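You operate a simulated robot arm through the tools that you are given. There is no shell and no other tool. Be economical: measure what you need, move in short steps, check, and stop when the job is done.

You are at the controls of a simulated two-armed robot. One attempt, no reset.

TASK
Push the screen drawer shut. Fetch the basket two and set it on the desk shelf. Put the lemon can on the third shelf from the bottom of the wire rack. Switch the lemon pump switch off. Take the short glass one on the top of the pump bench and put it away on the steel bench top. Put the green brush on the top of the pump bench away on the trough drainer. Open the middle drawer, take the strainer basket and put it in the inside of the middle drawer and shut the drawer again. Open the blue door. Any order will do. Set down upright: basket two, lemon can, short glass one, strainer basket.

It is judged by the outcome, as a careful person would: the job done as asked, and still so three seconds after it is handed in. It fails if anything else is knocked over, pushed out of place, dropped, spilled or broken.

THE ROBOT
Two 6-joint arms with two-finger grippers on one trunk, on a base that drives. Base frame: it is fixed to the floor where the robot stands at the start and does not move with it; the origin is under the middle of the robot, x ahead of it, y to its left, z up. Readings come in cm, rad, newtons and seconds.
The left shoulder is at the start at [3, 17.8, 91.3], the right one opposite. With the tool pointing down near the work surface each hand reaches from about 10 to 84 cm from the robot's upright axis, wherever it stands, measured 20 degrees to its own side. Places, roughly: basket two [50, 325, 125]; blue door [-620, -30, 100]; desk shelf [-10, 360, 100]; green brush (11x5x5 cm) [-430, 10, 80]; inside of the middle drawer [-710, 500, 50]; lemon can [-375, -25, 100]; lemon pump switch [-410, -50, 100]; middle drawer [-700, 490, 50]; screen drawer [60, 10, 80]; short glass one [-450, 0, 75]; steel bench top [-780, 400, 90]; strainer basket (12x12x12 cm) [-710, 500, 90]; third shelf of the wire rack [-240, -130, 100]; trough drainer [-470, 450, 80]. Payload 2.54 kg a hand.
The tool frame of a hand sits at the grasp point between the pads (the TCP): z along the fingers, y along the line on which they close. The tips reach 3 cm beyond it. The gripper opens to 11.6 cm. The gripper's body begins 9.5 cm behind the TCP.
Orientation is told as [roll, pitch, yaw] about the base's x, y, z axes, in that order, counted from this pose: with the fingers straight down and closing along the base's y, the tool's x points along the base's -x, its y along +y and its z along -z.

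THE INTERFACE
- The arms move only by the tool apply_moves. It takes "left_commands", "right_commands" or both (then of equal length, played together; a hand with none holds still); each is a list of rows, each a list of 7 numbers: the shift along the tool's x, y, z in cm, then the turn, a rotation vector about the tool's x, y, z in rad, then the closure in counts, from 0 (fully open) to 255 (shut). In form: [[tx, ty, tz, wx, wy, wz, hand], ...]. A call has 1 to 12 rows; each row shifts and turns the commanded pose from where the row before left it, along the tool's axes as they then stand. Rows are played at 5 a second. More than 5 cm and 0.15 rad between two rows, or a gripper value outside its range, and nothing of the call is played. A pose out of reach is approached as far as the arm can. The call stops where the force on the tool passes 40 N (or 10 N more than at its start, if that is more) or the arm is blocked; 0.2 s more then pass. The fingers move at their own pace (about 15.3 cm/s each) and stop on an object; they squeeze with about 41 N. The grip force told is the motor's: it shows also when the fingers shut on nothing. Time passes only in rows, and 0.2 s behind the last, so rows that do not move let the fingers close. It gives the time, the measured TCP pose, the force on the tool (base axes), the opening and the grip force at its end, in the units of the frame above (readings bear some noise), with the torque about the TCP (base axes, N m) and any sound that the robot's microphone picked up.
- Cameras (640 x 400 px; columns grow to the right, rows downward): "scene" is now at [3.48, -0.04, 161.94]; the picture's right is [-0.02, -1.00, 0.00], its down [-0.88, 0.02, -0.48] and it looks along [0.48, -0.01, -0.88] (base axes); focal length 249 px, centre (320, 200). "left" rides on the left gripper at [6.9, 1.5, -12.2] in its tool frame; the picture's right is [-0.21, 0.98, 0.00], its down [-0.83, -0.18, -0.53] and it looks along [-0.52, -0.11, 0.85] (tool axes); focal length 251 px, centre (320, 200). "right" rides on the right gripper at [6.9, -1.5, -12.2] in its tool frame; the picture's right is [0.21, 0.98, 0.00], its down [-0.83, 0.18, -0.53] and it looks along [-0.52, 0.11, 0.85] (tool axes); focal length 251 px, centre (320, 200).
- camera(camera): a new picture of that camera. It takes no simulated time.
- raise_lower(by): slides the trunk up (or, below 0, down) by that many cm; the arms and the scene camera ride with it, the base frame stays. It gives what a move gives, with no picture.
- base_move(legs): drives the robot by 1 to 6 legs, each [ahead, left, turn to the left] in cm, cm and rad, along the robot's own axes; the way and the turn of a leg run together, so that a leg with both is an arc; at most 150 cm and 3.142 rad a leg. The arms and the cameras ride along, it lands a little off, and it stops where it bumps. It gives what a move gives.
- pan_tilt(pan, tilt): turns the head with the scene camera to pan (to the left, within 2.496 rad either way) and tilt (down, from -0.506 to 1.204), counted from straight ahead of the robot. It gives what a move gives.
- probe_pixels(camera, pixels): there is no depth. For up to 12 entries [column, row, z] of the newest picture of that camera ("zoom" is the newest enlarged one), the place [x, y] in the base frame at which the ray of that pixel passes the height z, good to about 0.3 cm. It takes no simulated time.
- close_up(camera, box): a new picture of the part [left, top, right, bottom] of that camera's present view, enlarged. It takes no simulated time.
- close_job(): hands the job in; it is judged then, once.

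Work in short steps. Measure before you move; look again where a grasp or a placing could have gone wrong, and mend it. You have 145 turns and 182 pictures in all, those below and enlarged ones among them. Open the grippers and draw the arms clear of the work before you hand the job in, unless the task says otherwise.

The tools are called after "Emit:" by a JSON object that holds its "op" and its "data". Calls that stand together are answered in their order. apply_moves: Moves the arms, as the interface text tells. Its arguments: {"type":"object","properties":{"left_commands":{"type":"array"},"right_commands":{"type":"array"}},"required":[]} The other tools are called the same way: raise_lower (by) slides the trunk up or down; base_move (legs) drives the base; pan_tilt (pan, tilt) turns the head that bears the scene camera; camera (camera) takes a picture; probe_pixels (camera, pixels) gives the place at which the rays of pixels pass given heights; close_up (camera, box) takes an enlarged picture of a part of a camera's view; close_job () hands the job in.

At the start:

```text
clock: 0.0
left_tcp_pos: [37.57, 25.9, 105.72]
left_tcp_rot: [0.0, 0.0, -0.002]
left_contact_force: [-0.3, 0.8, 0.4]
left_ft_torque: [0.01, 0.01, 0.0]
left_finger_gap: 11.59
left_finger_force: 0.0
right_tcp_pos: [49.5, -16.19, 97.59]
right_tcp_rot: [0.001, 0.0, -0.001]
right_contact_force: [0.6, -0.5, -0.1]
right_ft_torque: [-0.02, 0.0, 0.02]
right_finger_gap: 11.61
right_finger_force: 0.0
trunk travel left (down, up): [-12.5, 41.5]
robot x, y, heading: [-0.04, -0.19, 0.003]
head pan, tilt: [-0.023, 1.07]
```

scene: 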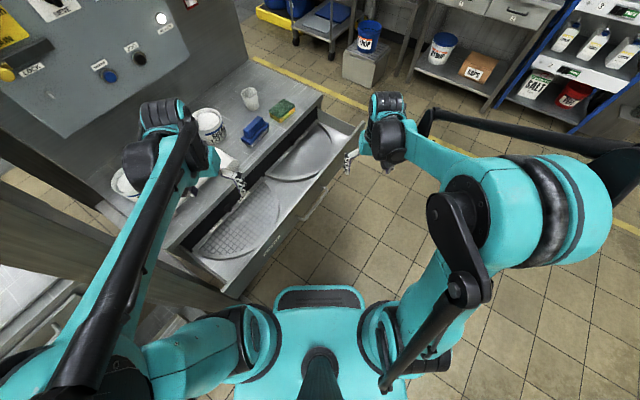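
right: 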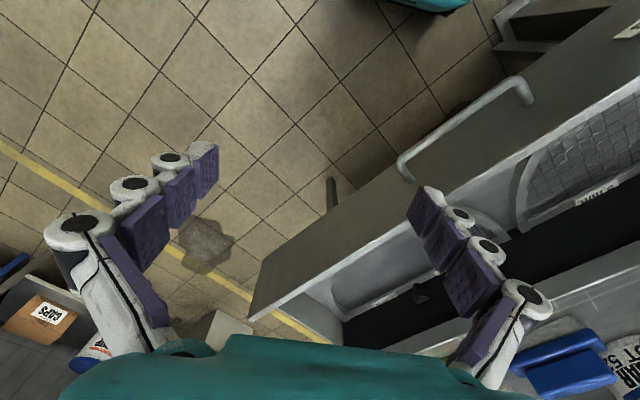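
left: 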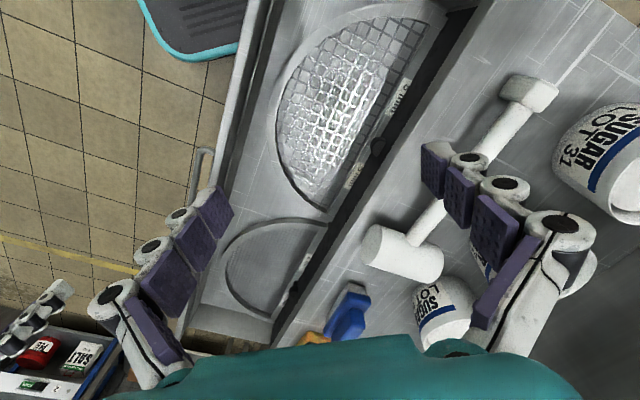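

The screen drawer stands open in front of me, its front running from about (222,290) to (362,125) in the scene picture. I probe it at several heights.

Emit:
{"op": "probe_pixels", "data": {"camera": "scene", "pixels": [[222, 290, 80], [362, 125, 80], [320, 93, 80], [170, 247, 80], [222, 290, 85], [362, 125, 85], [345, 160, 80], [290, 235, 80]]}}

Emit:
{"op": "probe_pixels", "data": {"camera": "right", "pixels": [[250, 320, 80], [640, 20, 80], [405, 165, 75], [530, 90, 75], [335, 340, 80], [250, 320, 75]]}}

Emit:
{"op": "close_up", "data": {"camera": "scene", "box": [140, 60, 400, 320]}}

```text
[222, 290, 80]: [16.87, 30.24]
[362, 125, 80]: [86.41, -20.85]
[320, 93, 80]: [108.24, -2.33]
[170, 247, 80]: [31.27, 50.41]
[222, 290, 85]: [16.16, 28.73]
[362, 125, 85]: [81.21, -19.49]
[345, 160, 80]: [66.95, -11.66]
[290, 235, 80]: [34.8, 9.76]
```

```text
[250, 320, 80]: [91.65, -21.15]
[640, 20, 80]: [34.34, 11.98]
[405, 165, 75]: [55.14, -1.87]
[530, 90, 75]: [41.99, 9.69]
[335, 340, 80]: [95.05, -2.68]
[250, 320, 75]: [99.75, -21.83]
```

```text
1.54 times, centred on (270, 190) of scene
```

zoom: 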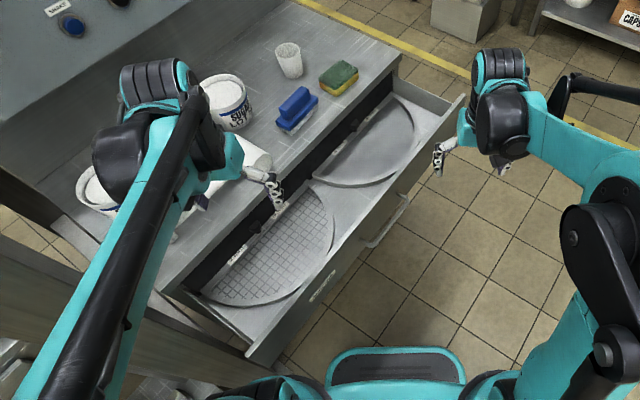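

The drawer front's top edge runs from about (16,29) to (81,-19), so it shuts along (0.6,0.8), roughly 25 cm. I turn the right hand to yaw 0.93, close it, lower it and shift it to face the front's middle.

Emit:
{"op": "apply_moves", "data": {"right_commands": [[0, 0, 0, 0, 0, -0.133, 255], [0, 0, 0, 0, 0, -0.133, 255], [0, 0, 0, 0, 0, -0.133, 255], [0, 0, 0, 0, 0, -0.133, 255], [0, 0, 0, 0, 0, -0.133, 255], [0, 0, 0, 0, 0, -0.133, 255], [0, 0, 0, 0, 0, -0.132, 255], [0, 3.3, 4, 0, 0, 0, 255], [0, 3.3, 4, 0, 0, 0, 255], [0, 3.3, 4, 0, 0, 0, 255]]}}

Emit:
{"op": "camera", "data": {"camera": "right"}}

Emit:
{"op": "camera", "data": {"camera": "scene"}}

```text
refused: row 8 steps farther than a row can; nothing moved
```

```text
177 pictures are left
```

right: 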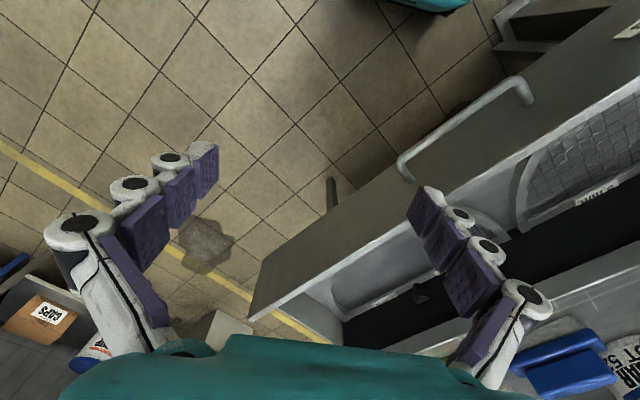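

```text
176 pictures are left
```

scene: 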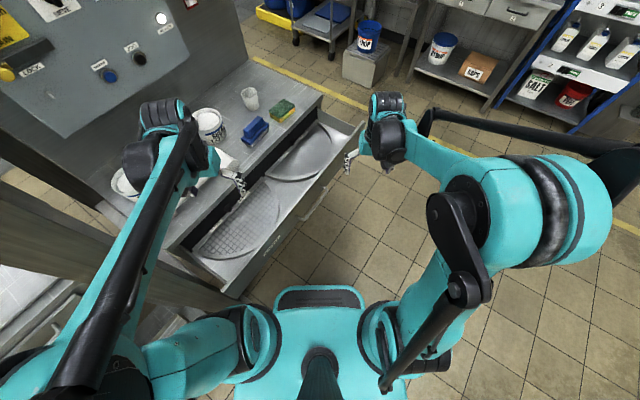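

The call was refused because a row stepped 5.2 cm; I resend it with smaller rows.

Emit:
{"op": "apply_moves", "data": {"right_commands": [[0, 0, 0, 0, 0, -0.133, 255], [0, 0, 0, 0, 0, -0.133, 255], [0, 0, 0, 0, 0, -0.133, 255], [0, 0, 0, 0, 0, -0.133, 255], [0, 0, 0, 0, 0, -0.133, 255], [0, 0, 0, 0, 0, -0.133, 255], [0, 0, 0, 0, 0, -0.132, 255], [0, 2.5, 3.3, 0, 0, 0, 255], [0, 2.5, 3.3, 0, 0, 0, 255], [0, 2.5, 3.3, 0, 0, 0, 255], [0, 2.5, 3.3, 0, 0, 0, 255]]}}

Emit:
{"op": "camera", "data": {"camera": "right"}}

Emit:
{"op": "camera", "data": {"camera": "scene"}}

```text
clock: 2.4
left_tcp_pos: [37.63, 25.94, 105.72]
left_tcp_rot: [0.0, 0.0, 0.0]
left_contact_force: [0.4, 0.6, 0.2]
left_ft_torque: [0.0, 0.01, -0.01]
left_finger_gap: 11.59
left_finger_force: 0.0
right_tcp_pos: [41.35, -10.15, 84.38]
right_tcp_rot: [0.002, 0.0, 0.931]
right_contact_force: [0.0, 1.3, 0.8]
right_ft_torque: [-0.01, -0.02, -0.01]
right_finger_gap: 0.02
right_finger_force: 28.7
trunk travel left (down, up): [-12.5, 41.5]
robot x, y, heading: [-0.14, 0.2, -0.005]
head pan, tilt: [-0.023, 1.07]
```

```text
175 pictures are left
```

right: 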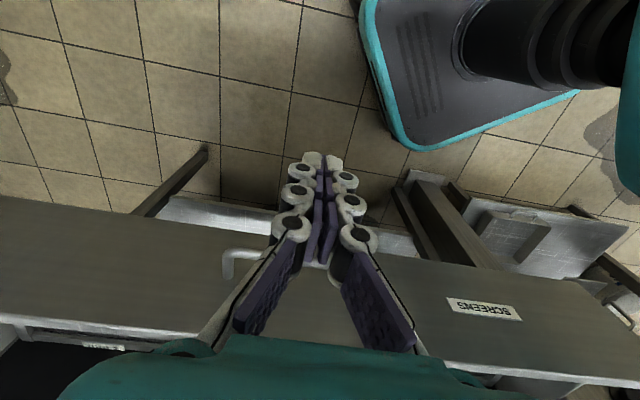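

```text
174 pictures are left
```

scene: 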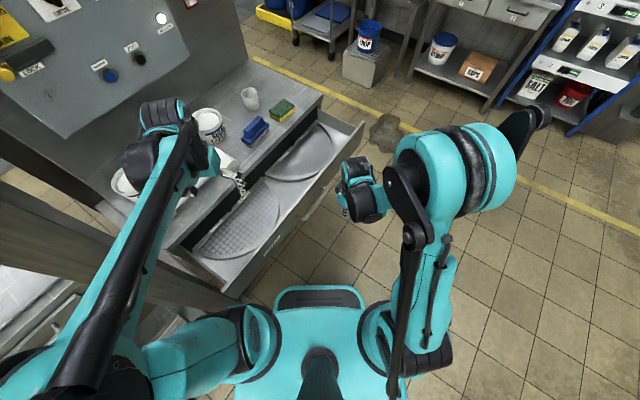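

The closed right hand stands outside the drawer front. I push along the front's normal, and at the same time draw the left arm up and back out of the way.

Emit:
{"op": "apply_moves", "data": {"right_commands": [[-4, 0, 0, 0, 0, 0, 255], [-4, 0, 0, 0, 0, 0, 255], [-4, 0, 0, 0, 0, 0, 255], [-2.5, 0, 0, 0, 0, 0, 255], [-2.5, 0, 0, 0, 0, 0, 255], [-2.5, 0, 0, 0, 0, 0, 255], [-2.5, 0, 0, 0, 0, 0, 255], [-2.5, 0, 0, 0, 0, 0, 255], [-2.5, 0, 0, 0, 0, 0, 255]], "left_commands": [[2, 0, -4, 0, 0, 0, 0], [2, 0, -4, 0, 0, 0, 0], [2, 0, -4, 0, 0, 0, 0], [2, 0, -2, 0, 0, 0, 0], [2, 0, 0, 0, 0, 0, 0], [0, 0, 0, 0, 0, 0, 0], [0, 0, 0, 0, 0, 0, 0], [0, 0, 0, 0, 0, 0, 0], [0, 0, 0, 0, 0, 0, 0]]}}

Emit:
{"op": "camera", "data": {"camera": "right"}}

Emit:
{"op": "camera", "data": {"camera": "scene"}}

```text
clock: 4.4
left_tcp_pos: [27.59, 25.91, 119.61]
left_tcp_rot: [0.0, 0.001, 0.001]
left_contact_force: [0.4, 0.6, -0.6]
left_ft_torque: [0.01, 0.03, 0.03]
left_finger_gap: 11.58
left_finger_force: 0.0
right_tcp_pos: [57.56, 11.37, 84.34]
right_tcp_rot: [0.001, -0.001, 0.928]
right_contact_force: [0.0, 1.1, 0.7]
right_ft_torque: [0.02, 0.04, -0.03]
right_finger_gap: 0.01
right_finger_force: 28.9
trunk travel left (down, up): [-12.5, 41.5]
robot x, y, heading: [0.23, -0.17, 0.003]
head pan, tilt: [-0.023, 1.07]
```

```text
173 pictures are left
```

right: 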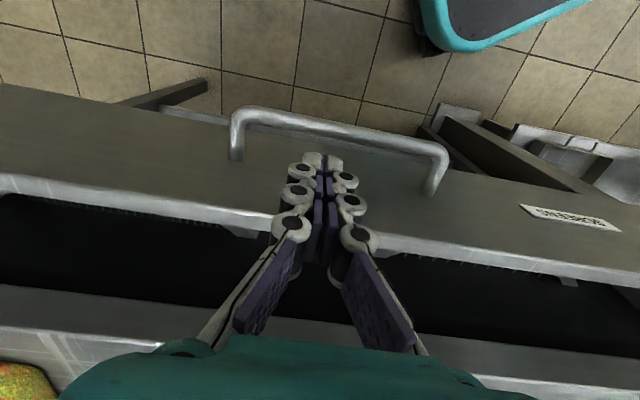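

```text
172 pictures are left
```

scene: 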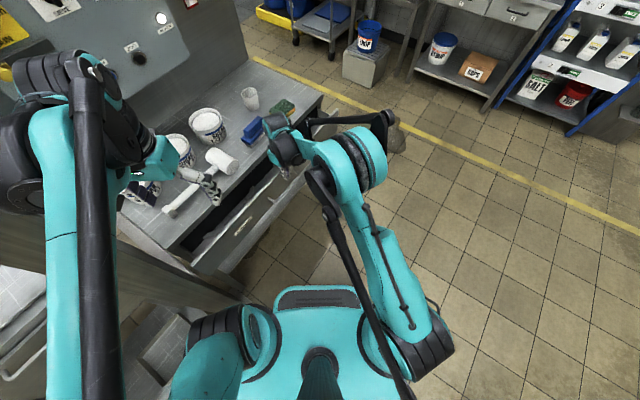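

The drawer is following and about 10 cm of gap remains in the right view. I keep pushing until it stops.

Emit:
{"op": "apply_moves", "data": {"right_commands": [[-2, 0, 0, 0, 0, 0, 255], [-2, 0, 0, 0, 0, 0, 255], [-2, 0, 0, 0, 0, 0, 255], [-1.5, 0, 0, 0, 0, 0, 255], [-1.5, 0, 0, 0, 0, 0, 255], [-1, 0, 0, 0, 0, 0, 255]]}}

Emit:
{"op": "camera", "data": {"camera": "right"}}

```text
clock: 5.8
left_tcp_pos: [27.35, 25.68, 119.72]
left_tcp_rot: [0.003, -0.002, 0.001]
left_contact_force: [-0.3, -0.3, -0.3]
left_ft_torque: [0.05, -0.03, 0.0]
left_finger_gap: 11.56
left_finger_force: 0.1
right_tcp_pos: [63.28, 19.04, 84.36]
right_tcp_rot: [0.0, 0.003, 0.929]
right_contact_force: [-21.6, -20.3, -12.1]
right_ft_torque: [-0.32, 0.23, 0.19]
right_finger_gap: 0.61
right_finger_force: 28.1
trunk travel left (down, up): [-12.5, 41.5]
robot x, y, heading: [-0.0, -0.17, -0.0]
head pan, tilt: [-0.023, 1.07]
```

```text
171 pictures are left
```

right: 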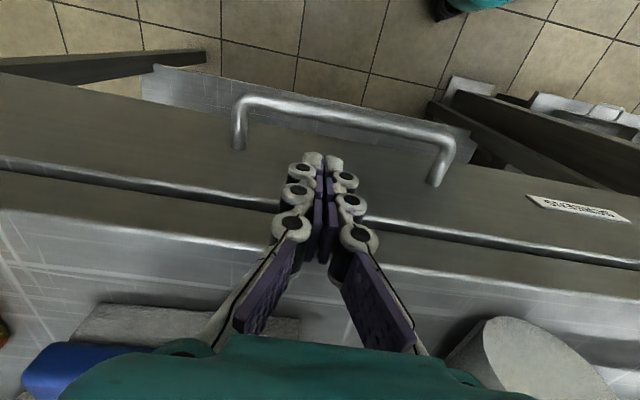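

The push stopped with about 30 N of force. I back off and look closely at whether the front sits flush.

Emit:
{"op": "apply_moves", "data": {"right_commands": [[3, 0, 0, 0, 0, 0, 255], [4, 0, 0, 0, 0, 0, 255], [4, 0, 0, 0, 0, 0, 255]]}}

Emit:
{"op": "camera", "data": {"camera": "right"}}

Emit:
{"op": "close_up", "data": {"camera": "scene", "box": [140, 60, 400, 320]}}

```text
clock: 6.6
left_tcp_pos: [27.34, 25.78, 119.71]
left_tcp_rot: [0.0, 0.0, 0.001]
left_contact_force: [-0.6, -0.1, 0.6]
left_ft_torque: [0.03, -0.05, 0.0]
left_finger_gap: 11.6
left_finger_force: 0.1
right_tcp_pos: [56.8, 10.57, 84.44]
right_tcp_rot: [-0.001, 0.0, 0.931]
right_contact_force: [1.2, -0.4, 0.8]
right_ft_torque: [0.03, -0.01, 0.01]
right_finger_gap: 0.01
right_finger_force: 28.8
trunk travel left (down, up): [-12.5, 41.5]
robot x, y, heading: [0.1, 0.3, 0.004]
head pan, tilt: [-0.023, 1.07]
```

```text
170 pictures are left
```

right: 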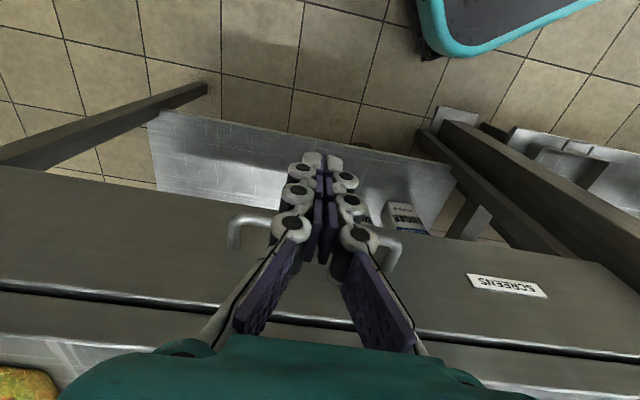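

```text
1.54 times, centred on (270, 190) of scene
```

zoom: 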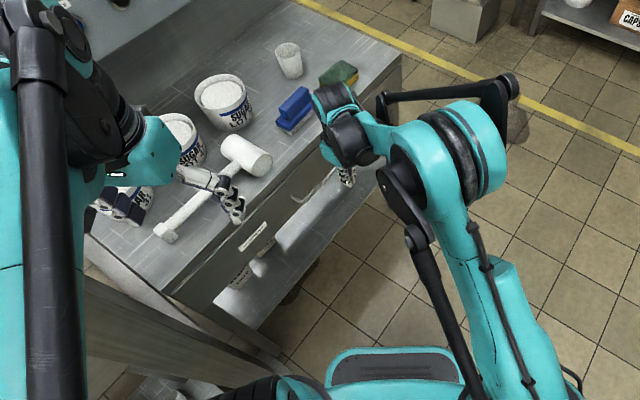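

It looks flush. To be sure it's the drawer and not the bench lip that stopped me, I lower 5 cm and push again below the lip.

Emit:
{"op": "apply_moves", "data": {"right_commands": [[0, 0, 3, 0, 0, 0, 255], [0, 0, 3, 0, 0, 0, 255], [-2, 0, 0, 0, 0, 0, 255], [-2, 0, 0, 0, 0, 0, 255], [-2, 0, 0, 0, 0, 0, 255], [-1.5, 0, 0, 0, 0, 0, 255], [-1.5, 0, 0, 0, 0, 0, 255], [-1, 0, 0, 0, 0, 0, 255], [-1, 0, 0, 0, 0, 0, 255]]}}

Emit:
{"op": "camera", "data": {"camera": "right"}}

```text
clock: 8.0
left_tcp_pos: [27.49, 25.84, 119.5]
left_tcp_rot: [-0.001, 0.001, -0.002]
left_contact_force: [0.8, 0.6, -0.4]
left_ft_torque: [-0.03, 0.1, -0.03]
left_finger_gap: 11.58
left_finger_force: 0.0
right_tcp_pos: [60.64, 15.53, 78.35]
right_tcp_rot: [0.004, 0.018, 0.924]
right_contact_force: [-8.9, -8.8, 5.8]
right_ft_torque: [0.05, 0.04, 0.09]
right_finger_gap: 0.0
right_finger_force: 28.8
trunk travel left (down, up): [-12.5, 41.5]
robot x, y, heading: [0.31, 0.08, -0.003]
head pan, tilt: [-0.023, 1.07]
stopped in row 6 (right hand): the force on the tool passed its limit at 58 N (the readings are from after the stop); the commanded pose is now the measured one
```

```text
168 pictures are left
```

right: 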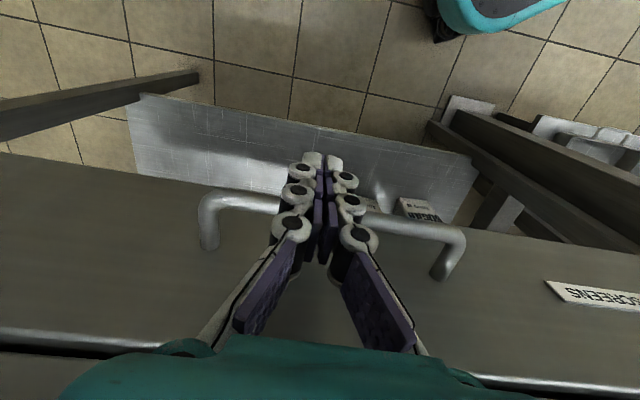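

The handle took 58 N without budging, so the drawer is shut. I withdraw the right hand and look left, toward basket two.

Emit:
{"op": "apply_moves", "data": {"right_commands": [[4, 0, 0, 0, 0, 0, 255], [4, 0, 0, 0, 0, 0, 255], [4, 0, -2, 0, 0, 0, 255], [2, 0, -4, 0, 0, 0, 0], [2, 0, -4, 0, 0, 0.15, 0], [2, 0, -4, 0, 0, 0.15, 0], [2, 0, -4, 0, 0, 0.15, 0], [2, 0, -4, 0, 0, 0.15, 0], [0, 0, -4, 0, 0, 0.15, 0], [0, 0, 0, 0, 0, 0.15, 0]]}}

Emit:
{"op": "pan_tilt", "data": {"pan": 1.4, "tilt": 0.45}}

Emit:
{"op": "camera", "data": {"camera": "scene"}}

Emit:
{"op": "pan_tilt", "data": {"pan": 2.45, "tilt": 0.45}}

Emit:
{"op": "camera", "data": {"camera": "scene"}}

Emit:
{"op": "pan_tilt", "data": {"pan": -2.2, "tilt": 0.45}}

Emit:
{"op": "camera", "data": {"camera": "scene"}}

```text
clock: 10.2
left_tcp_pos: [27.58, 25.73, 119.65]
left_tcp_rot: [-0.001, -0.001, -0.002]
left_contact_force: [0.8, -0.5, 0.8]
left_ft_torque: [0.02, 0.02, -0.01]
left_finger_gap: 11.59
left_finger_force: 0.0
right_tcp_pos: [46.43, -0.29, 104.56]
right_tcp_rot: [-0.011, 0.011, 0.025]
right_contact_force: [-0.6, 0.0, 0.7]
right_ft_torque: [0.01, -0.01, -0.02]
right_finger_gap: 11.61
right_finger_force: 0.0
trunk travel left (down, up): [-12.5, 41.5]
robot x, y, heading: [-0.11, -0.37, 0.003]
head pan, tilt: [-0.023, 1.07]
```

```text
clock: 11.7
left_tcp_pos: [27.39, 25.84, 119.7]
left_tcp_rot: [0.0, -0.001, -0.002]
left_contact_force: [0.0, 0.1, -0.2]
left_ft_torque: [0.0, 0.01, 0.0]
left_finger_gap: 11.61
left_finger_force: 0.1
right_tcp_pos: [46.52, -0.26, 104.54]
right_tcp_rot: [-0.01, 0.012, 0.028]
right_contact_force: [-0.5, -0.5, 0.8]
right_ft_torque: [0.01, -0.04, -0.02]
right_finger_gap: 11.59
right_finger_force: 0.2
trunk travel left (down, up): [-12.5, 41.5]
robot x, y, heading: [0.04, 0.02, -0.003]
head pan, tilt: [1.4, 0.45]
```

```text
167 pictures are left
```

scene: 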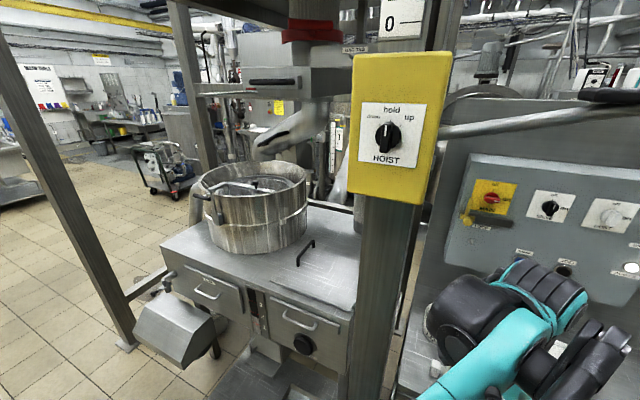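

```text
clock: 13.0
left_tcp_pos: [27.47, 25.85, 119.65]
left_tcp_rot: [0.001, -0.001, -0.002]
left_contact_force: [-0.1, 0.0, -0.2]
left_ft_torque: [0.0, 0.01, 0.01]
left_finger_gap: 11.65
left_finger_force: 0.2
right_tcp_pos: [46.37, -0.37, 104.57]
right_tcp_rot: [-0.011, 0.012, 0.028]
right_contact_force: [0.0, -0.7, -0.5]
right_ft_torque: [-0.04, 0.05, -0.03]
right_finger_gap: 11.57
right_finger_force: 0.1
trunk travel left (down, up): [-12.5, 41.5]
robot x, y, heading: [0.31, 0.15, 0.002]
head pan, tilt: [2.45, 0.45]
```

```text
166 pictures are left
```

scene: 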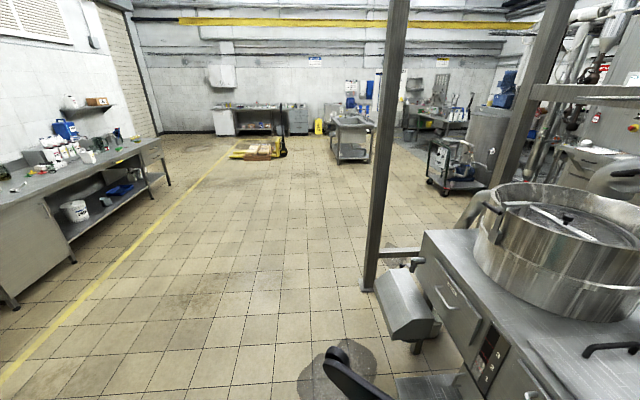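

```text
clock: 16.7
left_tcp_pos: [27.38, 25.8, 119.6]
left_tcp_rot: [0.001, 0.002, -0.001]
left_contact_force: [0.2, 0.0, -0.2]
left_ft_torque: [0.0, 0.0, -0.01]
left_finger_gap: 11.59
left_finger_force: 0.0
right_tcp_pos: [46.44, -0.38, 104.58]
right_tcp_rot: [-0.01, 0.011, 0.027]
right_contact_force: [-0.2, -0.7, 0.3]
right_ft_torque: [0.01, -0.01, 0.0]
right_finger_gap: 11.58
right_finger_force: 0.1
trunk travel left (down, up): [-12.5, 41.5]
robot x, y, heading: [-0.2, -0.1, -0.001]
head pan, tilt: [-2.201, 0.45]
```

```text
165 pictures are left
```

scene: 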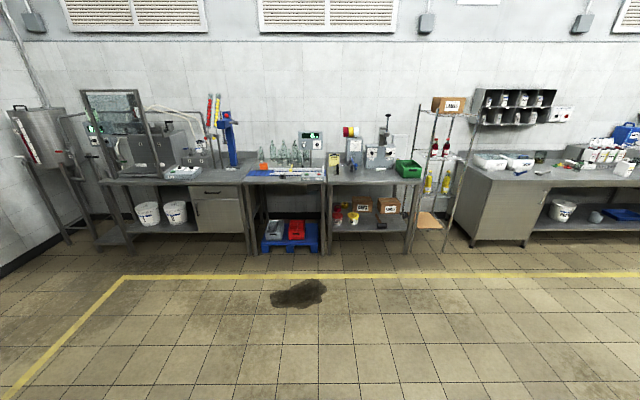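

The hall is open behind me. Posts of the kettle frame stand near (-105,118), and basket two and the desk lie beyond. I back off 200 cm, then turn and drive up along +y.

Emit:
{"op": "base_move", "data": {"legs": [[-150, 0, 0], [-50, 0, 0], [0, 0, 1.57], [150, 0, 0], [50, 0, -0.6]]}}

Emit:
{"op": "pan_tilt", "data": {"pan": 0, "tilt": 0.5}}

Emit:
{"op": "camera", "data": {"camera": "scene"}}

```text
clock: 40.1
left_tcp_pos: [-190.88, 236.16, 119.71]
left_tcp_rot: [-0.001, 0.0, 0.969]
left_contact_force: [-0.3, 0.5, -0.1]
left_ft_torque: [-0.03, 0.04, 0.0]
left_finger_gap: 11.6
left_finger_force: 0.0
right_tcp_pos: [-158.69, 237.06, 104.55]
right_tcp_rot: [-0.01, 0.015, 0.997]
right_contact_force: [-0.3, 0.5, -0.7]
right_ft_torque: [-0.02, 0.0, 0.02]
right_finger_gap: 11.58
right_finger_force: 0.0
trunk travel left (down, up): [-12.5, 41.5]
robot x, y, heading: [-185.23, 199.01, 0.967]
head pan, tilt: [-2.201, 0.45]
```

```text
clock: 42.2
left_tcp_pos: [-191.03, 236.22, 119.53]
left_tcp_rot: [0.002, 0.0, 0.968]
left_contact_force: [0.8, -0.3, -0.2]
left_ft_torque: [-0.01, 0.01, 0.0]
left_finger_gap: 11.6
left_finger_force: 0.0
right_tcp_pos: [-158.71, 237.07, 104.55]
right_tcp_rot: [-0.012, 0.013, 0.997]
right_contact_force: [1.0, 0.0, 0.0]
right_ft_torque: [-0.01, 0.04, 0.03]
right_finger_gap: 11.6
right_finger_force: 0.0
trunk travel left (down, up): [-12.5, 41.5]
robot x, y, heading: [-185.7, 198.88, 0.969]
head pan, tilt: [0.0, 0.499]
```

```text
164 pictures are left
```

scene: 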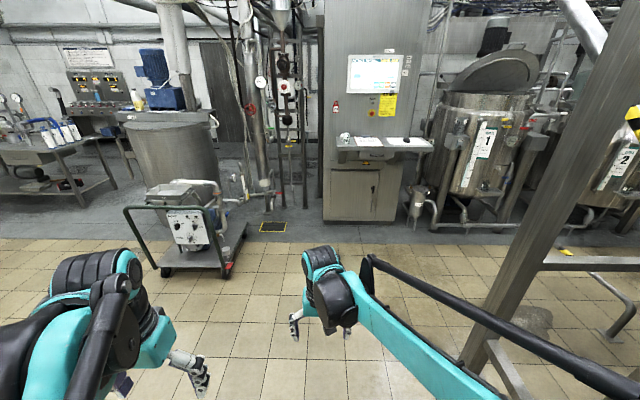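

The desk shelf is the ledge near (385,143). Basket two should be near column 450 at the open kettle, so I zoom in there.

Emit:
{"op": "close_up", "data": {"camera": "scene", "box": [310, 20, 630, 260]}}

Emit:
{"op": "probe_pixels", "data": {"camera": "scene", "pixels": [[325, 220, 0], [395, 225, 0], [470, 345, 0], [415, 225, 0], [235, 275, 0], [340, 148, 100], [432, 148, 100], [250, 220, 0], [500, 210, 0]]}}

```text
1.67 times, centred on (470, 140) of scene
```

zoom: 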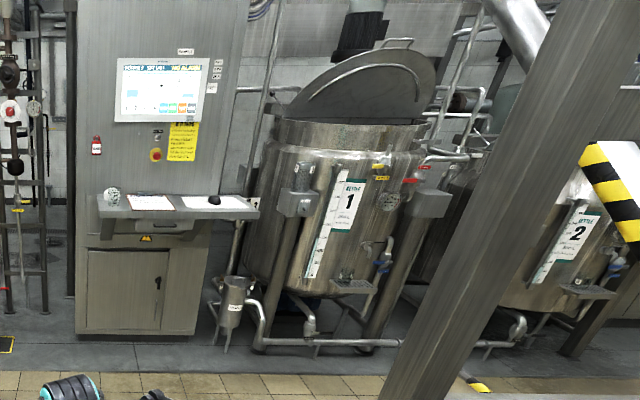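

```text
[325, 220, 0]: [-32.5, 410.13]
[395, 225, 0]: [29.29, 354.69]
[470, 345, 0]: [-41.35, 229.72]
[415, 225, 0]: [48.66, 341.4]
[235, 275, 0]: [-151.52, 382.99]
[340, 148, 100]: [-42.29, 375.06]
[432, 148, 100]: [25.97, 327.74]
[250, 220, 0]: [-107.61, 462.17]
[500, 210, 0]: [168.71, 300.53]
```

The ledge's front edge runs from (-42,375) to (26,328), facing my heading. A post stands at (-41,230) and a cart at (-151,383). I drive between them to about (-55,292) and look again.

Emit:
{"op": "base_move", "data": {"legs": [[95, 0, 0], [45, -57, 0]]}}

Emit:
{"op": "pan_tilt", "data": {"pan": -0.5, "tilt": 0.5}}

Emit:
{"op": "camera", "data": {"camera": "scene"}}

```text
clock: 50.7
left_tcp_pos: [-64.56, 317.63, 119.61]
left_tcp_rot: [0.0, -0.001, 0.958]
left_contact_force: [-0.2, -0.3, 0.5]
left_ft_torque: [-0.02, 0.03, 0.0]
left_finger_gap: 11.62
left_finger_force: 0.2
right_tcp_pos: [-32.28, 318.08, 104.57]
right_tcp_rot: [-0.01, 0.013, 0.987]
right_contact_force: [-0.3, -0.3, -0.8]
right_ft_torque: [0.03, 0.05, -0.01]
right_finger_gap: 11.58
right_finger_force: 0.1
trunk travel left (down, up): [-12.5, 41.5]
robot x, y, heading: [-59.03, 280.66, 0.961]
head pan, tilt: [0.0, 0.499]
```

```text
clock: 51.6
left_tcp_pos: [-64.71, 317.67, 119.51]
left_tcp_rot: [0.0, 0.0, 0.957]
left_contact_force: [0.1, 0.6, 0.4]
left_ft_torque: [-0.03, 0.03, 0.0]
left_finger_gap: 11.59
left_finger_force: 0.1
right_tcp_pos: [-32.48, 318.18, 104.6]
right_tcp_rot: [-0.011, 0.014, 0.985]
right_contact_force: [-0.3, 0.6, -0.2]
right_ft_torque: [0.02, 0.0, -0.02]
right_finger_gap: 11.62
right_finger_force: 0.0
trunk travel left (down, up): [-12.5, 41.5]
robot x, y, heading: [-59.48, 280.45, 0.96]
head pan, tilt: [-0.499, 0.499]
```

```text
162 pictures are left
```

scene: 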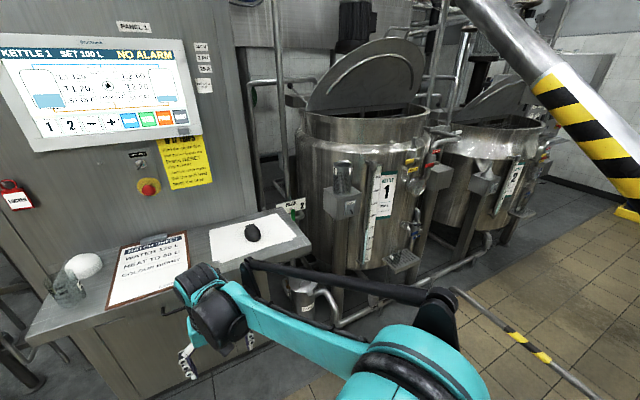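

I raise the trunk to look down into kettle 1 and onto the ledge.

Emit:
{"op": "raise_lower", "data": {"by": 41}}

Emit:
{"op": "camera", "data": {"camera": "scene"}}

```text
refused: 41 is not a number from -40 to 40
```

```text
161 pictures are left
```

scene: 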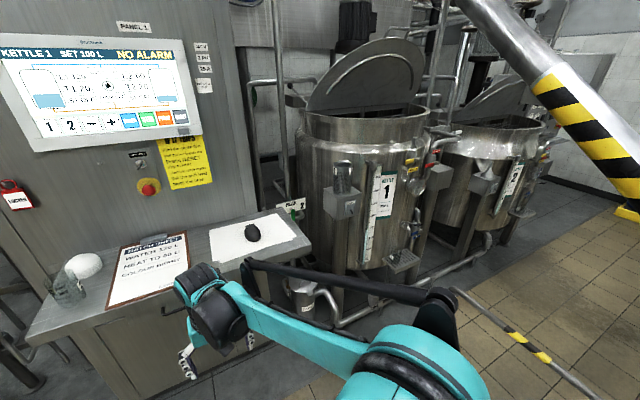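

The limit is 40 cm a call, so I raise by 38.

Emit:
{"op": "raise_lower", "data": {"by": 38}}

Emit:
{"op": "camera", "data": {"camera": "scene"}}

Emit:
{"op": "probe_pixels", "data": {"camera": "scene", "pixels": [[320, 200, 125]]}}

```text
clock: 55.3
left_tcp_pos: [-64.78, 317.6, 157.72]
left_tcp_rot: [0.0, 0.001, 0.959]
left_contact_force: [-0.8, 0.3, -0.7]
left_ft_torque: [-0.01, -0.01, 0.02]
left_finger_gap: 11.59
left_finger_force: 0.2
right_tcp_pos: [-32.33, 318.19, 142.7]
right_tcp_rot: [-0.009, 0.012, 0.986]
right_contact_force: [0.5, -0.2, 0.2]
right_ft_torque: [0.02, -0.01, 0.01]
right_finger_gap: 11.59
right_finger_force: 0.0
trunk travel left (down, up): [-50.5, 3.5]
robot x, y, heading: [-59.45, 280.73, 0.96]
head pan, tilt: [-0.499, 0.499]
```

```text
160 pictures are left
```

scene: 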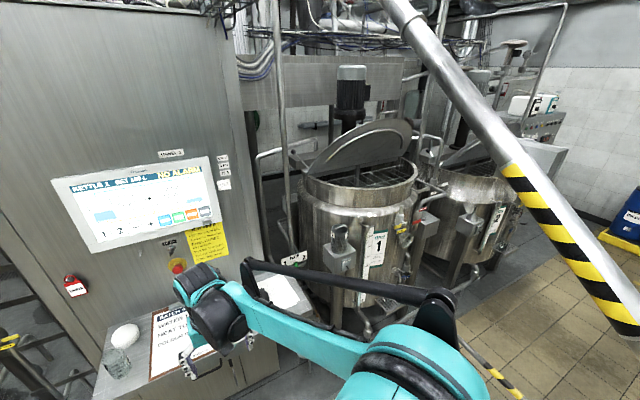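

```text
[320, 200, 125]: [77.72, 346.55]
```

I zoom into the kettle mouth.

Emit:
{"op": "close_up", "data": {"camera": "scene", "box": [280, 110, 440, 310]}}

Emit:
{"op": "probe_pixels", "data": {"camera": "scene", "pixels": [[300, 188, 125], [418, 175, 125], [360, 208, 125], [340, 240, 110], [375, 180, 125], [340, 235, 125]]}}

```text
2.00 times, centred on (360, 210) of scene
```

zoom: 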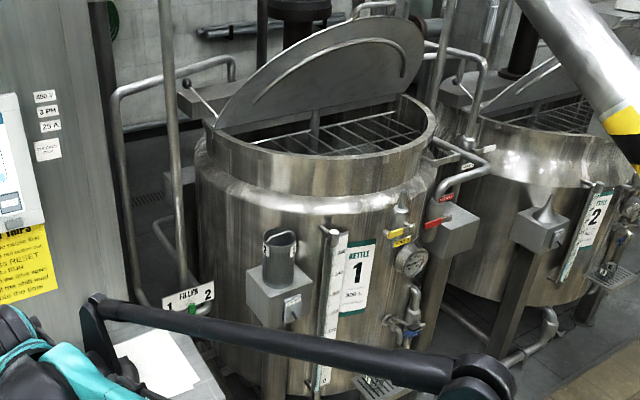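

```text
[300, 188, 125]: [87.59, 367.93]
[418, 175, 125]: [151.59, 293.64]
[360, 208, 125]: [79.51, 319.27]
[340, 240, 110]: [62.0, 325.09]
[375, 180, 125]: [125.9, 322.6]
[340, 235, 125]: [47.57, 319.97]
```

The cup-like piece in the bracket on kettle 1's front, at (340,237), matches basket two near (48,320,125). I drive ahead 28 and right 40 to bring it into the right hand's reach.

Emit:
{"op": "base_move", "data": {"legs": [[28, 0, 0], [0, -40, 0]]}}

Emit:
{"op": "pan_tilt", "data": {"pan": -0.25, "tilt": 0.8}}

Emit:
{"op": "camera", "data": {"camera": "scene"}}

Emit:
{"op": "camera", "data": {"camera": "right"}}

```text
clock: 59.4
left_tcp_pos: [-15.9, 318.0, 157.68]
left_tcp_rot: [0.0, 0.0, 0.958]
left_contact_force: [-0.4, -0.3, 0.0]
left_ft_torque: [-0.01, -0.03, 0.02]
left_finger_gap: 11.61
left_finger_force: 0.1
right_tcp_pos: [16.44, 318.37, 142.57]
right_tcp_rot: [-0.01, 0.012, 0.989]
right_contact_force: [0.1, 0.7, 0.5]
right_ft_torque: [0.01, -0.01, -0.03]
right_finger_gap: 11.58
right_finger_force: 0.1
trunk travel left (down, up): [-50.5, 3.5]
robot x, y, heading: [-10.59, 280.69, 0.961]
head pan, tilt: [-0.499, 0.499]
```

```text
clock: 60.2
left_tcp_pos: [-15.72, 317.93, 157.69]
left_tcp_rot: [0.001, 0.0, 0.957]
left_contact_force: [-0.7, 0.1, 0.2]
left_ft_torque: [0.0, 0.0, 0.01]
left_finger_gap: 11.58
left_finger_force: 0.2
right_tcp_pos: [16.55, 318.44, 142.58]
right_tcp_rot: [-0.011, 0.013, 0.989]
right_contact_force: [0.7, -0.7, -0.5]
right_ft_torque: [0.0, 0.01, 0.0]
right_finger_gap: 11.57
right_finger_force: 0.1
trunk travel left (down, up): [-50.5, 3.5]
robot x, y, heading: [-10.52, 280.59, 0.954]
head pan, tilt: [-0.25, 0.799]
```

```text
158 pictures are left
```

scene: 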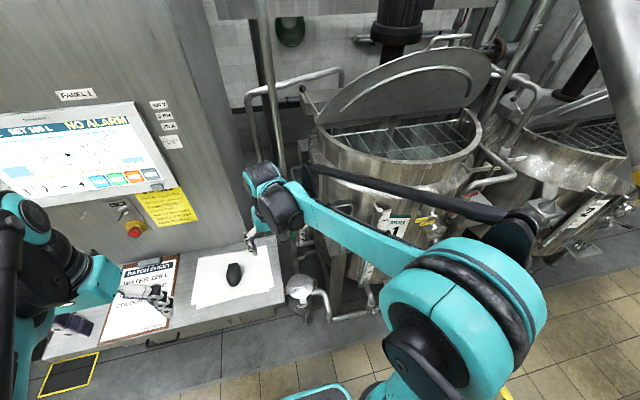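

```text
157 pictures are left
```

right: 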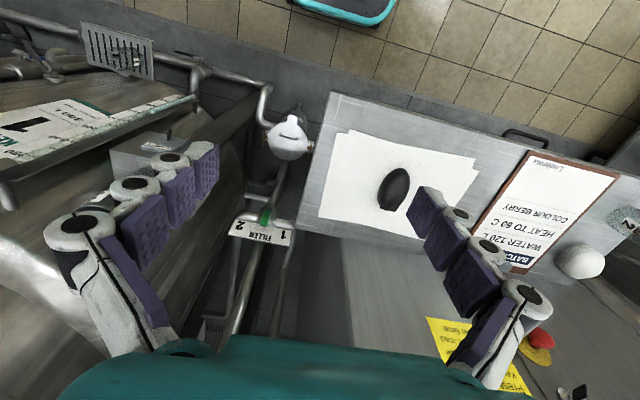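

The right arm hides the bracket in the scene view. I move the right hand 20 cm to the right to see it with its own camera.

Emit:
{"op": "apply_moves", "data": {"right_commands": [[0, -4, 0, 0, 0, 0, 0], [0, -4, 0, 0, 0, 0, 0], [0, -4, 0, 0, 0, 0, 0], [0, -4, 0, 0, 0, 0, 0], [0, -4, 0, 0, 0, 0, 0]]}}

Emit:
{"op": "camera", "data": {"camera": "right"}}

Emit:
{"op": "camera", "data": {"camera": "scene"}}

```text
clock: 61.4
left_tcp_pos: [-15.66, 317.87, 157.69]
left_tcp_rot: [0.002, 0.0, 0.958]
left_contact_force: [0.5, -0.2, 0.0]
left_ft_torque: [0.01, 0.01, 0.01]
left_finger_gap: 11.62
left_finger_force: 0.0
right_tcp_pos: [33.3, 307.4, 142.78]
right_tcp_rot: [-0.009, 0.014, 0.986]
right_contact_force: [0.0, -0.3, -0.1]
right_ft_torque: [-0.05, 0.06, -0.02]
right_finger_gap: 11.59
right_finger_force: 0.1
trunk travel left (down, up): [-50.5, 3.5]
robot x, y, heading: [-10.1, 280.44, 0.96]
head pan, tilt: [-0.25, 0.799]
```

```text
156 pictures are left
```

right: 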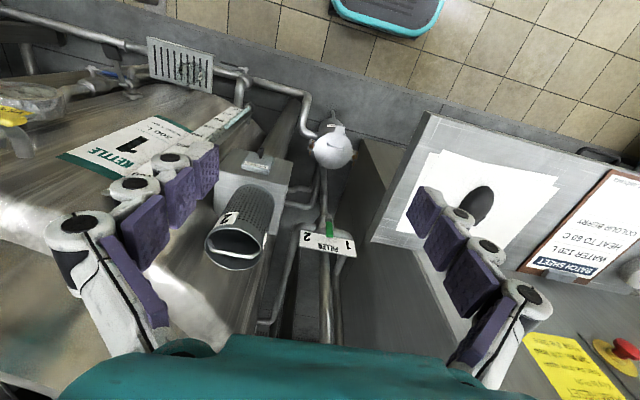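

```text
155 pictures are left
```

scene: 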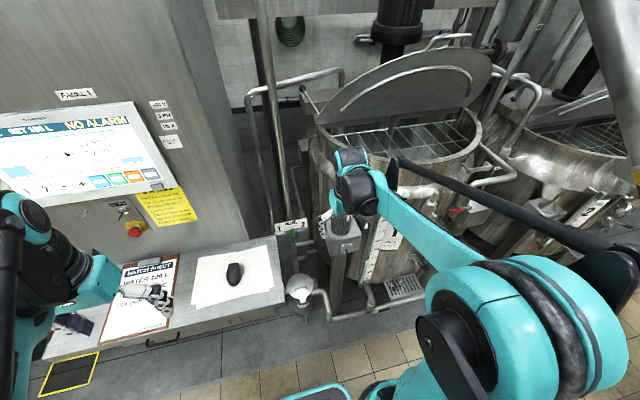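

The mesh cup tagged "2" shows in the right view, with its rim around (238,245) and body up to (258,195). I zoom in and probe it.

Emit:
{"op": "close_up", "data": {"camera": "right", "box": [180, 130, 340, 290]}}

Emit:
{"op": "probe_pixels", "data": {"camera": "right", "pixels": [[238, 248, 130], [238, 248, 135], [238, 248, 125], [205, 243, 130], [269, 237, 130], [225, 160, 118], [290, 190, 118]]}}

Emit:
{"op": "close_up", "data": {"camera": "scene", "box": [280, 170, 420, 300]}}

```text
2.50 times, centred on (260, 210) of right
```

zoom: 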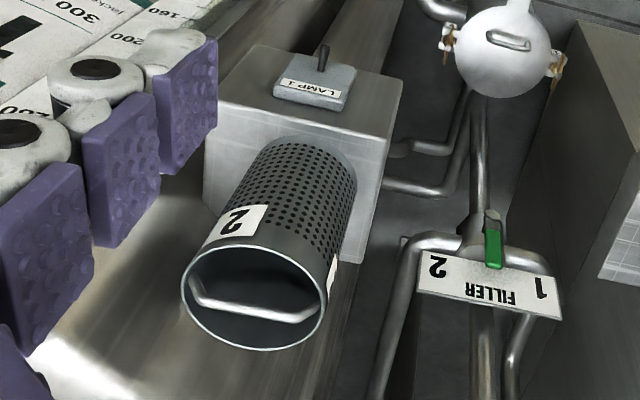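

```text
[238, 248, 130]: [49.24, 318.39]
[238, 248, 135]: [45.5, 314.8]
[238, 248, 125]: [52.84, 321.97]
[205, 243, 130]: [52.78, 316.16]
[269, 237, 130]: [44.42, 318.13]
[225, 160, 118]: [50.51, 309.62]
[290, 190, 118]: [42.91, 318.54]
```

```text
3.08 times, centred on (350, 235) of scene
```

zoom: 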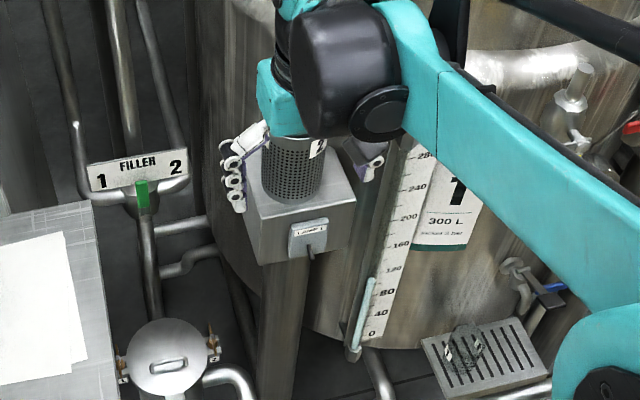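

I triangulate the LAMP tile, the box-top corner and the cup base from both cameras.

Emit:
{"op": "probe_pixels", "data": {"camera": "scene", "pixels": [[346.1, 246.4, 110], [346.1, 246.4, 120], [361.4, 233.4, 110], [361.4, 233.4, 120], [340.5, 233, 115], [340.5, 233, 120]]}}

Emit:
{"op": "probe_pixels", "data": {"camera": "right", "pixels": [[258, 163, 110], [258, 163, 120], [225, 160, 110], [225, 160, 120], [257, 190, 115], [257, 190, 120]]}}

```text
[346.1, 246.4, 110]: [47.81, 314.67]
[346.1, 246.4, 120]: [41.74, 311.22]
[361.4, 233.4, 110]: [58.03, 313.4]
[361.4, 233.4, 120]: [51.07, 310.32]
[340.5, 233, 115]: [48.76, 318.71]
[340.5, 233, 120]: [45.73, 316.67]
```

```text
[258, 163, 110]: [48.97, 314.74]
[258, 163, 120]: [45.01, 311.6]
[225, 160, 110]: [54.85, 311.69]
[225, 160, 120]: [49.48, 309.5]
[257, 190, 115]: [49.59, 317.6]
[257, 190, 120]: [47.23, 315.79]
```

The cup stands on the box with its axis near (50.5,320), rim about z 128 and diameter 8.5. I move the right hand above it at the present height and check.

Emit:
{"op": "apply_moves", "data": {"right_commands": [[-4, -1.5, 0, 0, 0, 0, 0], [-4, -1.5, 0, 0, 0, 0, 0], [-4, -1.5, 0, 0, 0, 0, 0], [-4, -1.5, 0, 0, 0, 0, 0], [-4, -1.4, 0, 0, 0, 0, 0]]}}

Emit:
{"op": "camera", "data": {"camera": "right"}}

Emit:
{"op": "close_up", "data": {"camera": "scene", "box": [280, 150, 440, 310]}}

```text
clock: 62.6
left_tcp_pos: [-15.64, 318.16, 157.56]
left_tcp_rot: [0.0, 0.003, 0.96]
left_contact_force: [0.2, -0.2, 0.1]
left_ft_torque: [-0.03, 0.07, 0.03]
left_finger_gap: 11.62
left_finger_force: 0.1
right_tcp_pos: [50.57, 320.35, 142.55]
right_tcp_rot: [-0.011, 0.013, 0.989]
right_contact_force: [-0.4, 0.5, 0.0]
right_ft_torque: [-0.01, 0.04, -0.02]
right_finger_gap: 11.59
right_finger_force: 0.1
trunk travel left (down, up): [-50.5, 3.5]
robot x, y, heading: [-10.48, 280.54, 0.958]
head pan, tilt: [-0.25, 0.799]
```

```text
152 pictures are left
```

right: 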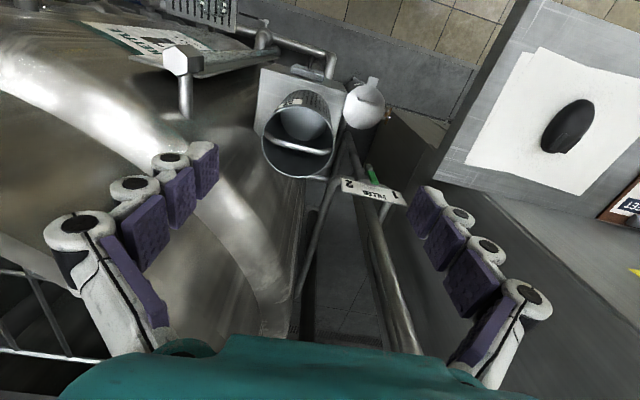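

```text
2.50 times, centred on (360, 230) of scene
```

zoom: 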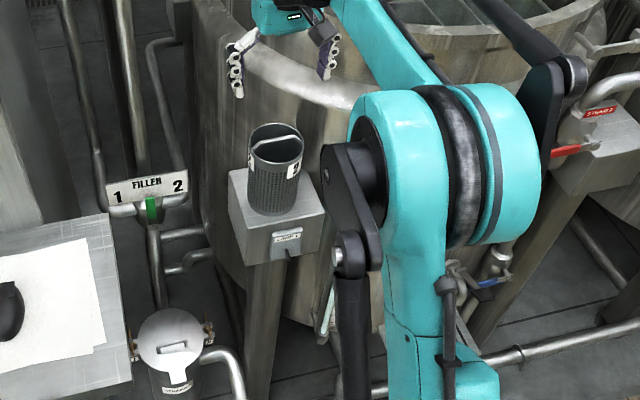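

Now both cameras see the rim: right view (298,148) and scene about (342.4,206.8). I triangulate the rim and the base.

Emit:
{"op": "probe_pixels", "data": {"camera": "scene", "pixels": [[342.4, 206.8, 120], [342.4, 206.8, 125], [342.4, 206.8, 130], [331.8, 208, 125], [353.6, 206, 125], [340.5, 235.5, 110], [340.5, 235.5, 115]]}}

Emit:
{"op": "probe_pixels", "data": {"camera": "right", "pixels": [[298, 148, 120], [298, 148, 125], [298, 148, 130], [262, 148, 125], [335, 148, 125], [304, 97, 110], [304, 97, 115]]}}

```text
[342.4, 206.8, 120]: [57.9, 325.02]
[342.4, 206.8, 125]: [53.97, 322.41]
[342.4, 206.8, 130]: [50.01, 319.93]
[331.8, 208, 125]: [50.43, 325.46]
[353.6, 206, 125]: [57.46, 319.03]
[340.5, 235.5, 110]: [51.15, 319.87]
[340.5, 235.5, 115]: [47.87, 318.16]
```

```text
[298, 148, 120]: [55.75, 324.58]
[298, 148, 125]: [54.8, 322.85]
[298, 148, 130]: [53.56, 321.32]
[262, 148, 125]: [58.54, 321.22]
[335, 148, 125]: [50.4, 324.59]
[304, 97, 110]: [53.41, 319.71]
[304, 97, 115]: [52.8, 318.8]
```

The rim centre is at (54.8,323) with z about 124. I correct forward 4.6 and right 2.0, then come down in part and check.

Emit:
{"op": "apply_moves", "data": {"right_commands": [[-2.3, -1, 0, 0, 0, 0, 0], [-2.3, -1, 0, 0, 0, 0, 0], [0, 0, 4, 0, 0, 0, 0], [0, 0, 4, 0, 0, 0, 0], [0, 0, 3, 0, 0, 0, 0]]}}

Emit:
{"op": "camera", "data": {"camera": "right"}}

Emit:
{"op": "close_up", "data": {"camera": "scene", "box": [280, 150, 440, 310]}}

```text
clock: 63.8
left_tcp_pos: [-15.64, 318.01, 157.71]
left_tcp_rot: [0.0, 0.0, 0.958]
left_contact_force: [-0.2, 0.1, -0.1]
left_ft_torque: [0.03, 0.03, 0.02]
left_finger_gap: 11.61
left_finger_force: 0.0
right_tcp_pos: [54.87, 322.66, 131.51]
right_tcp_rot: [-0.011, 0.014, 0.989]
right_contact_force: [-0.4, 0.6, -0.3]
right_ft_torque: [0.03, 0.02, -0.04]
right_finger_gap: 11.61
right_finger_force: 0.1
trunk travel left (down, up): [-50.5, 3.5]
robot x, y, heading: [-10.48, 280.17, 0.959]
head pan, tilt: [-0.25, 0.799]
```

```text
150 pictures are left
```

right: 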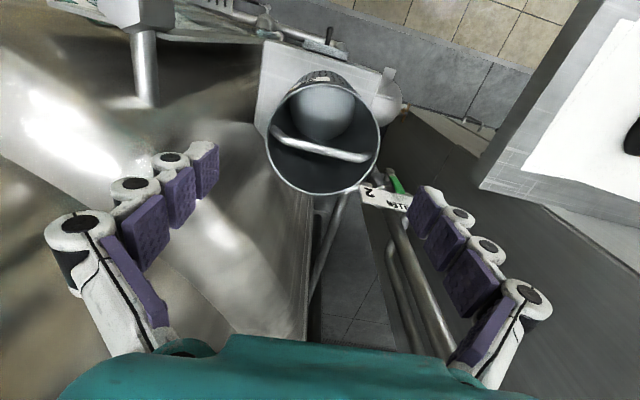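

```text
2.50 times, centred on (360, 230) of scene
```

zoom: 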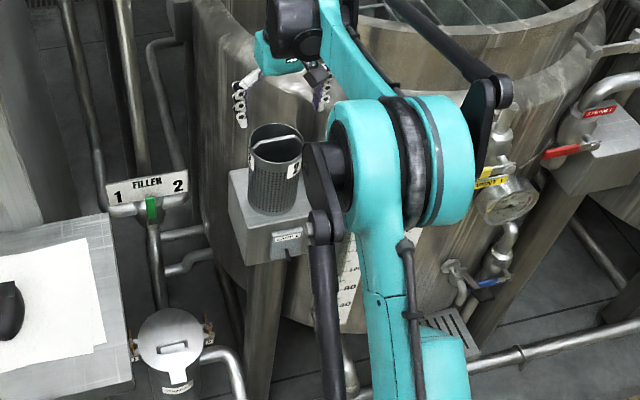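

The rim centre is now at (324,137) between the fingers. I verify where it lies relative to the TCP.

Emit:
{"op": "probe_pixels", "data": {"camera": "right", "pixels": [[324, 137, 122], [324, 137, 124], [324, 137, 126], [267, 130, 124], [380, 145, 124]]}}

Emit:
{"op": "probe_pixels", "data": {"camera": "scene", "pixels": [[342.4, 206.8, 122], [342.4, 206.8, 124], [342.4, 206.8, 126]]}}

```text
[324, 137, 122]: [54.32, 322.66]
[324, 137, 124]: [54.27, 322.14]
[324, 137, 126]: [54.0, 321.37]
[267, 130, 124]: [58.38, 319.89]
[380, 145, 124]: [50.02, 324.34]
```

```text
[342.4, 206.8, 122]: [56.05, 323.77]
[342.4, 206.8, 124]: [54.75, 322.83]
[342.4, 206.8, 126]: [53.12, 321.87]
```

Centre (54.1,322.1), rim z about 125. I make a small correction, descend 12 cm and close.

Emit:
{"op": "apply_moves", "data": {"right_commands": [[0.6, 0.2, 2, 0, 0, 0, 0], [0, 0, 3, 0, 0, 0, 0], [0, 0, 3, 0, 0, 0, 0], [0, 0, 3, 0, 0, 0, 0], [0, 0, 1, 0, 0, 0, 0]]}}

Emit:
{"op": "camera", "data": {"camera": "right"}}

```text
clock: 65.0
left_tcp_pos: [-15.8, 317.95, 157.65]
left_tcp_rot: [-0.002, -0.001, 0.959]
left_contact_force: [-0.2, -0.4, -0.3]
left_ft_torque: [0.0, 0.01, -0.02]
left_finger_gap: 11.58
left_finger_force: 0.1
right_tcp_pos: [54.17, 322.06, 119.42]
right_tcp_rot: [-0.01, 0.013, 0.988]
right_contact_force: [-0.4, -0.1, -0.3]
right_ft_torque: [0.01, 0.02, 0.0]
right_finger_gap: 11.62
right_finger_force: 0.1
trunk travel left (down, up): [-50.5, 3.5]
robot x, y, heading: [-10.68, 280.44, 0.961]
head pan, tilt: [-0.25, 0.799]
```

```text
148 pictures are left
```

right: 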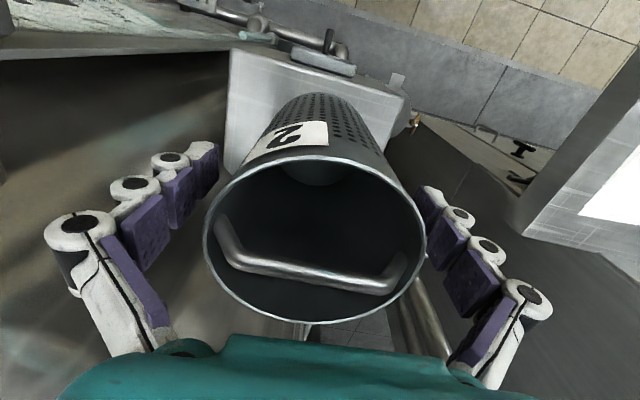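

The cup sits between the fingers with clearance on both sides. I close on it.

Emit:
{"op": "apply_moves", "data": {"right_commands": [[0, 0, 0, 0, 0, 0, 120], [0, 0, 0, 0, 0, 0, 255], [0, 0, 0, 0, 0, 0, 255], [0, 0, -2, 0, 0, 0, 255], [0, 0, -3, 0, 0, 0, 255]]}}

Emit:
{"op": "camera", "data": {"camera": "right"}}

```text
clock: 66.2
left_tcp_pos: [-15.99, 317.89, 157.52]
left_tcp_rot: [0.0, -0.001, 0.958]
left_contact_force: [0.1, -0.7, 1.1]
left_ft_torque: [0.0, -0.01, 0.0]
left_finger_gap: 11.6
left_finger_force: 0.0
right_tcp_pos: [54.02, 322.01, 124.69]
right_tcp_rot: [-0.01, 0.013, 0.988]
right_contact_force: [-0.5, -0.3, -2.0]
right_ft_torque: [0.03, -0.01, -0.02]
right_finger_gap: 9.13
right_finger_force: 41.2
trunk travel left (down, up): [-50.5, 3.5]
robot x, y, heading: [-10.69, 280.79, 0.956]
head pan, tilt: [-0.25, 0.799]
```

```text
147 pictures are left
```

right: 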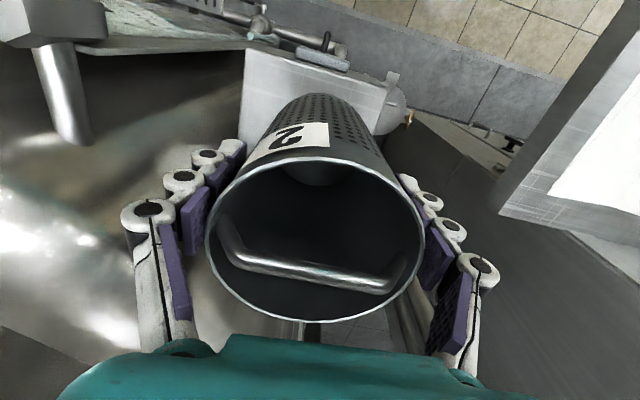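

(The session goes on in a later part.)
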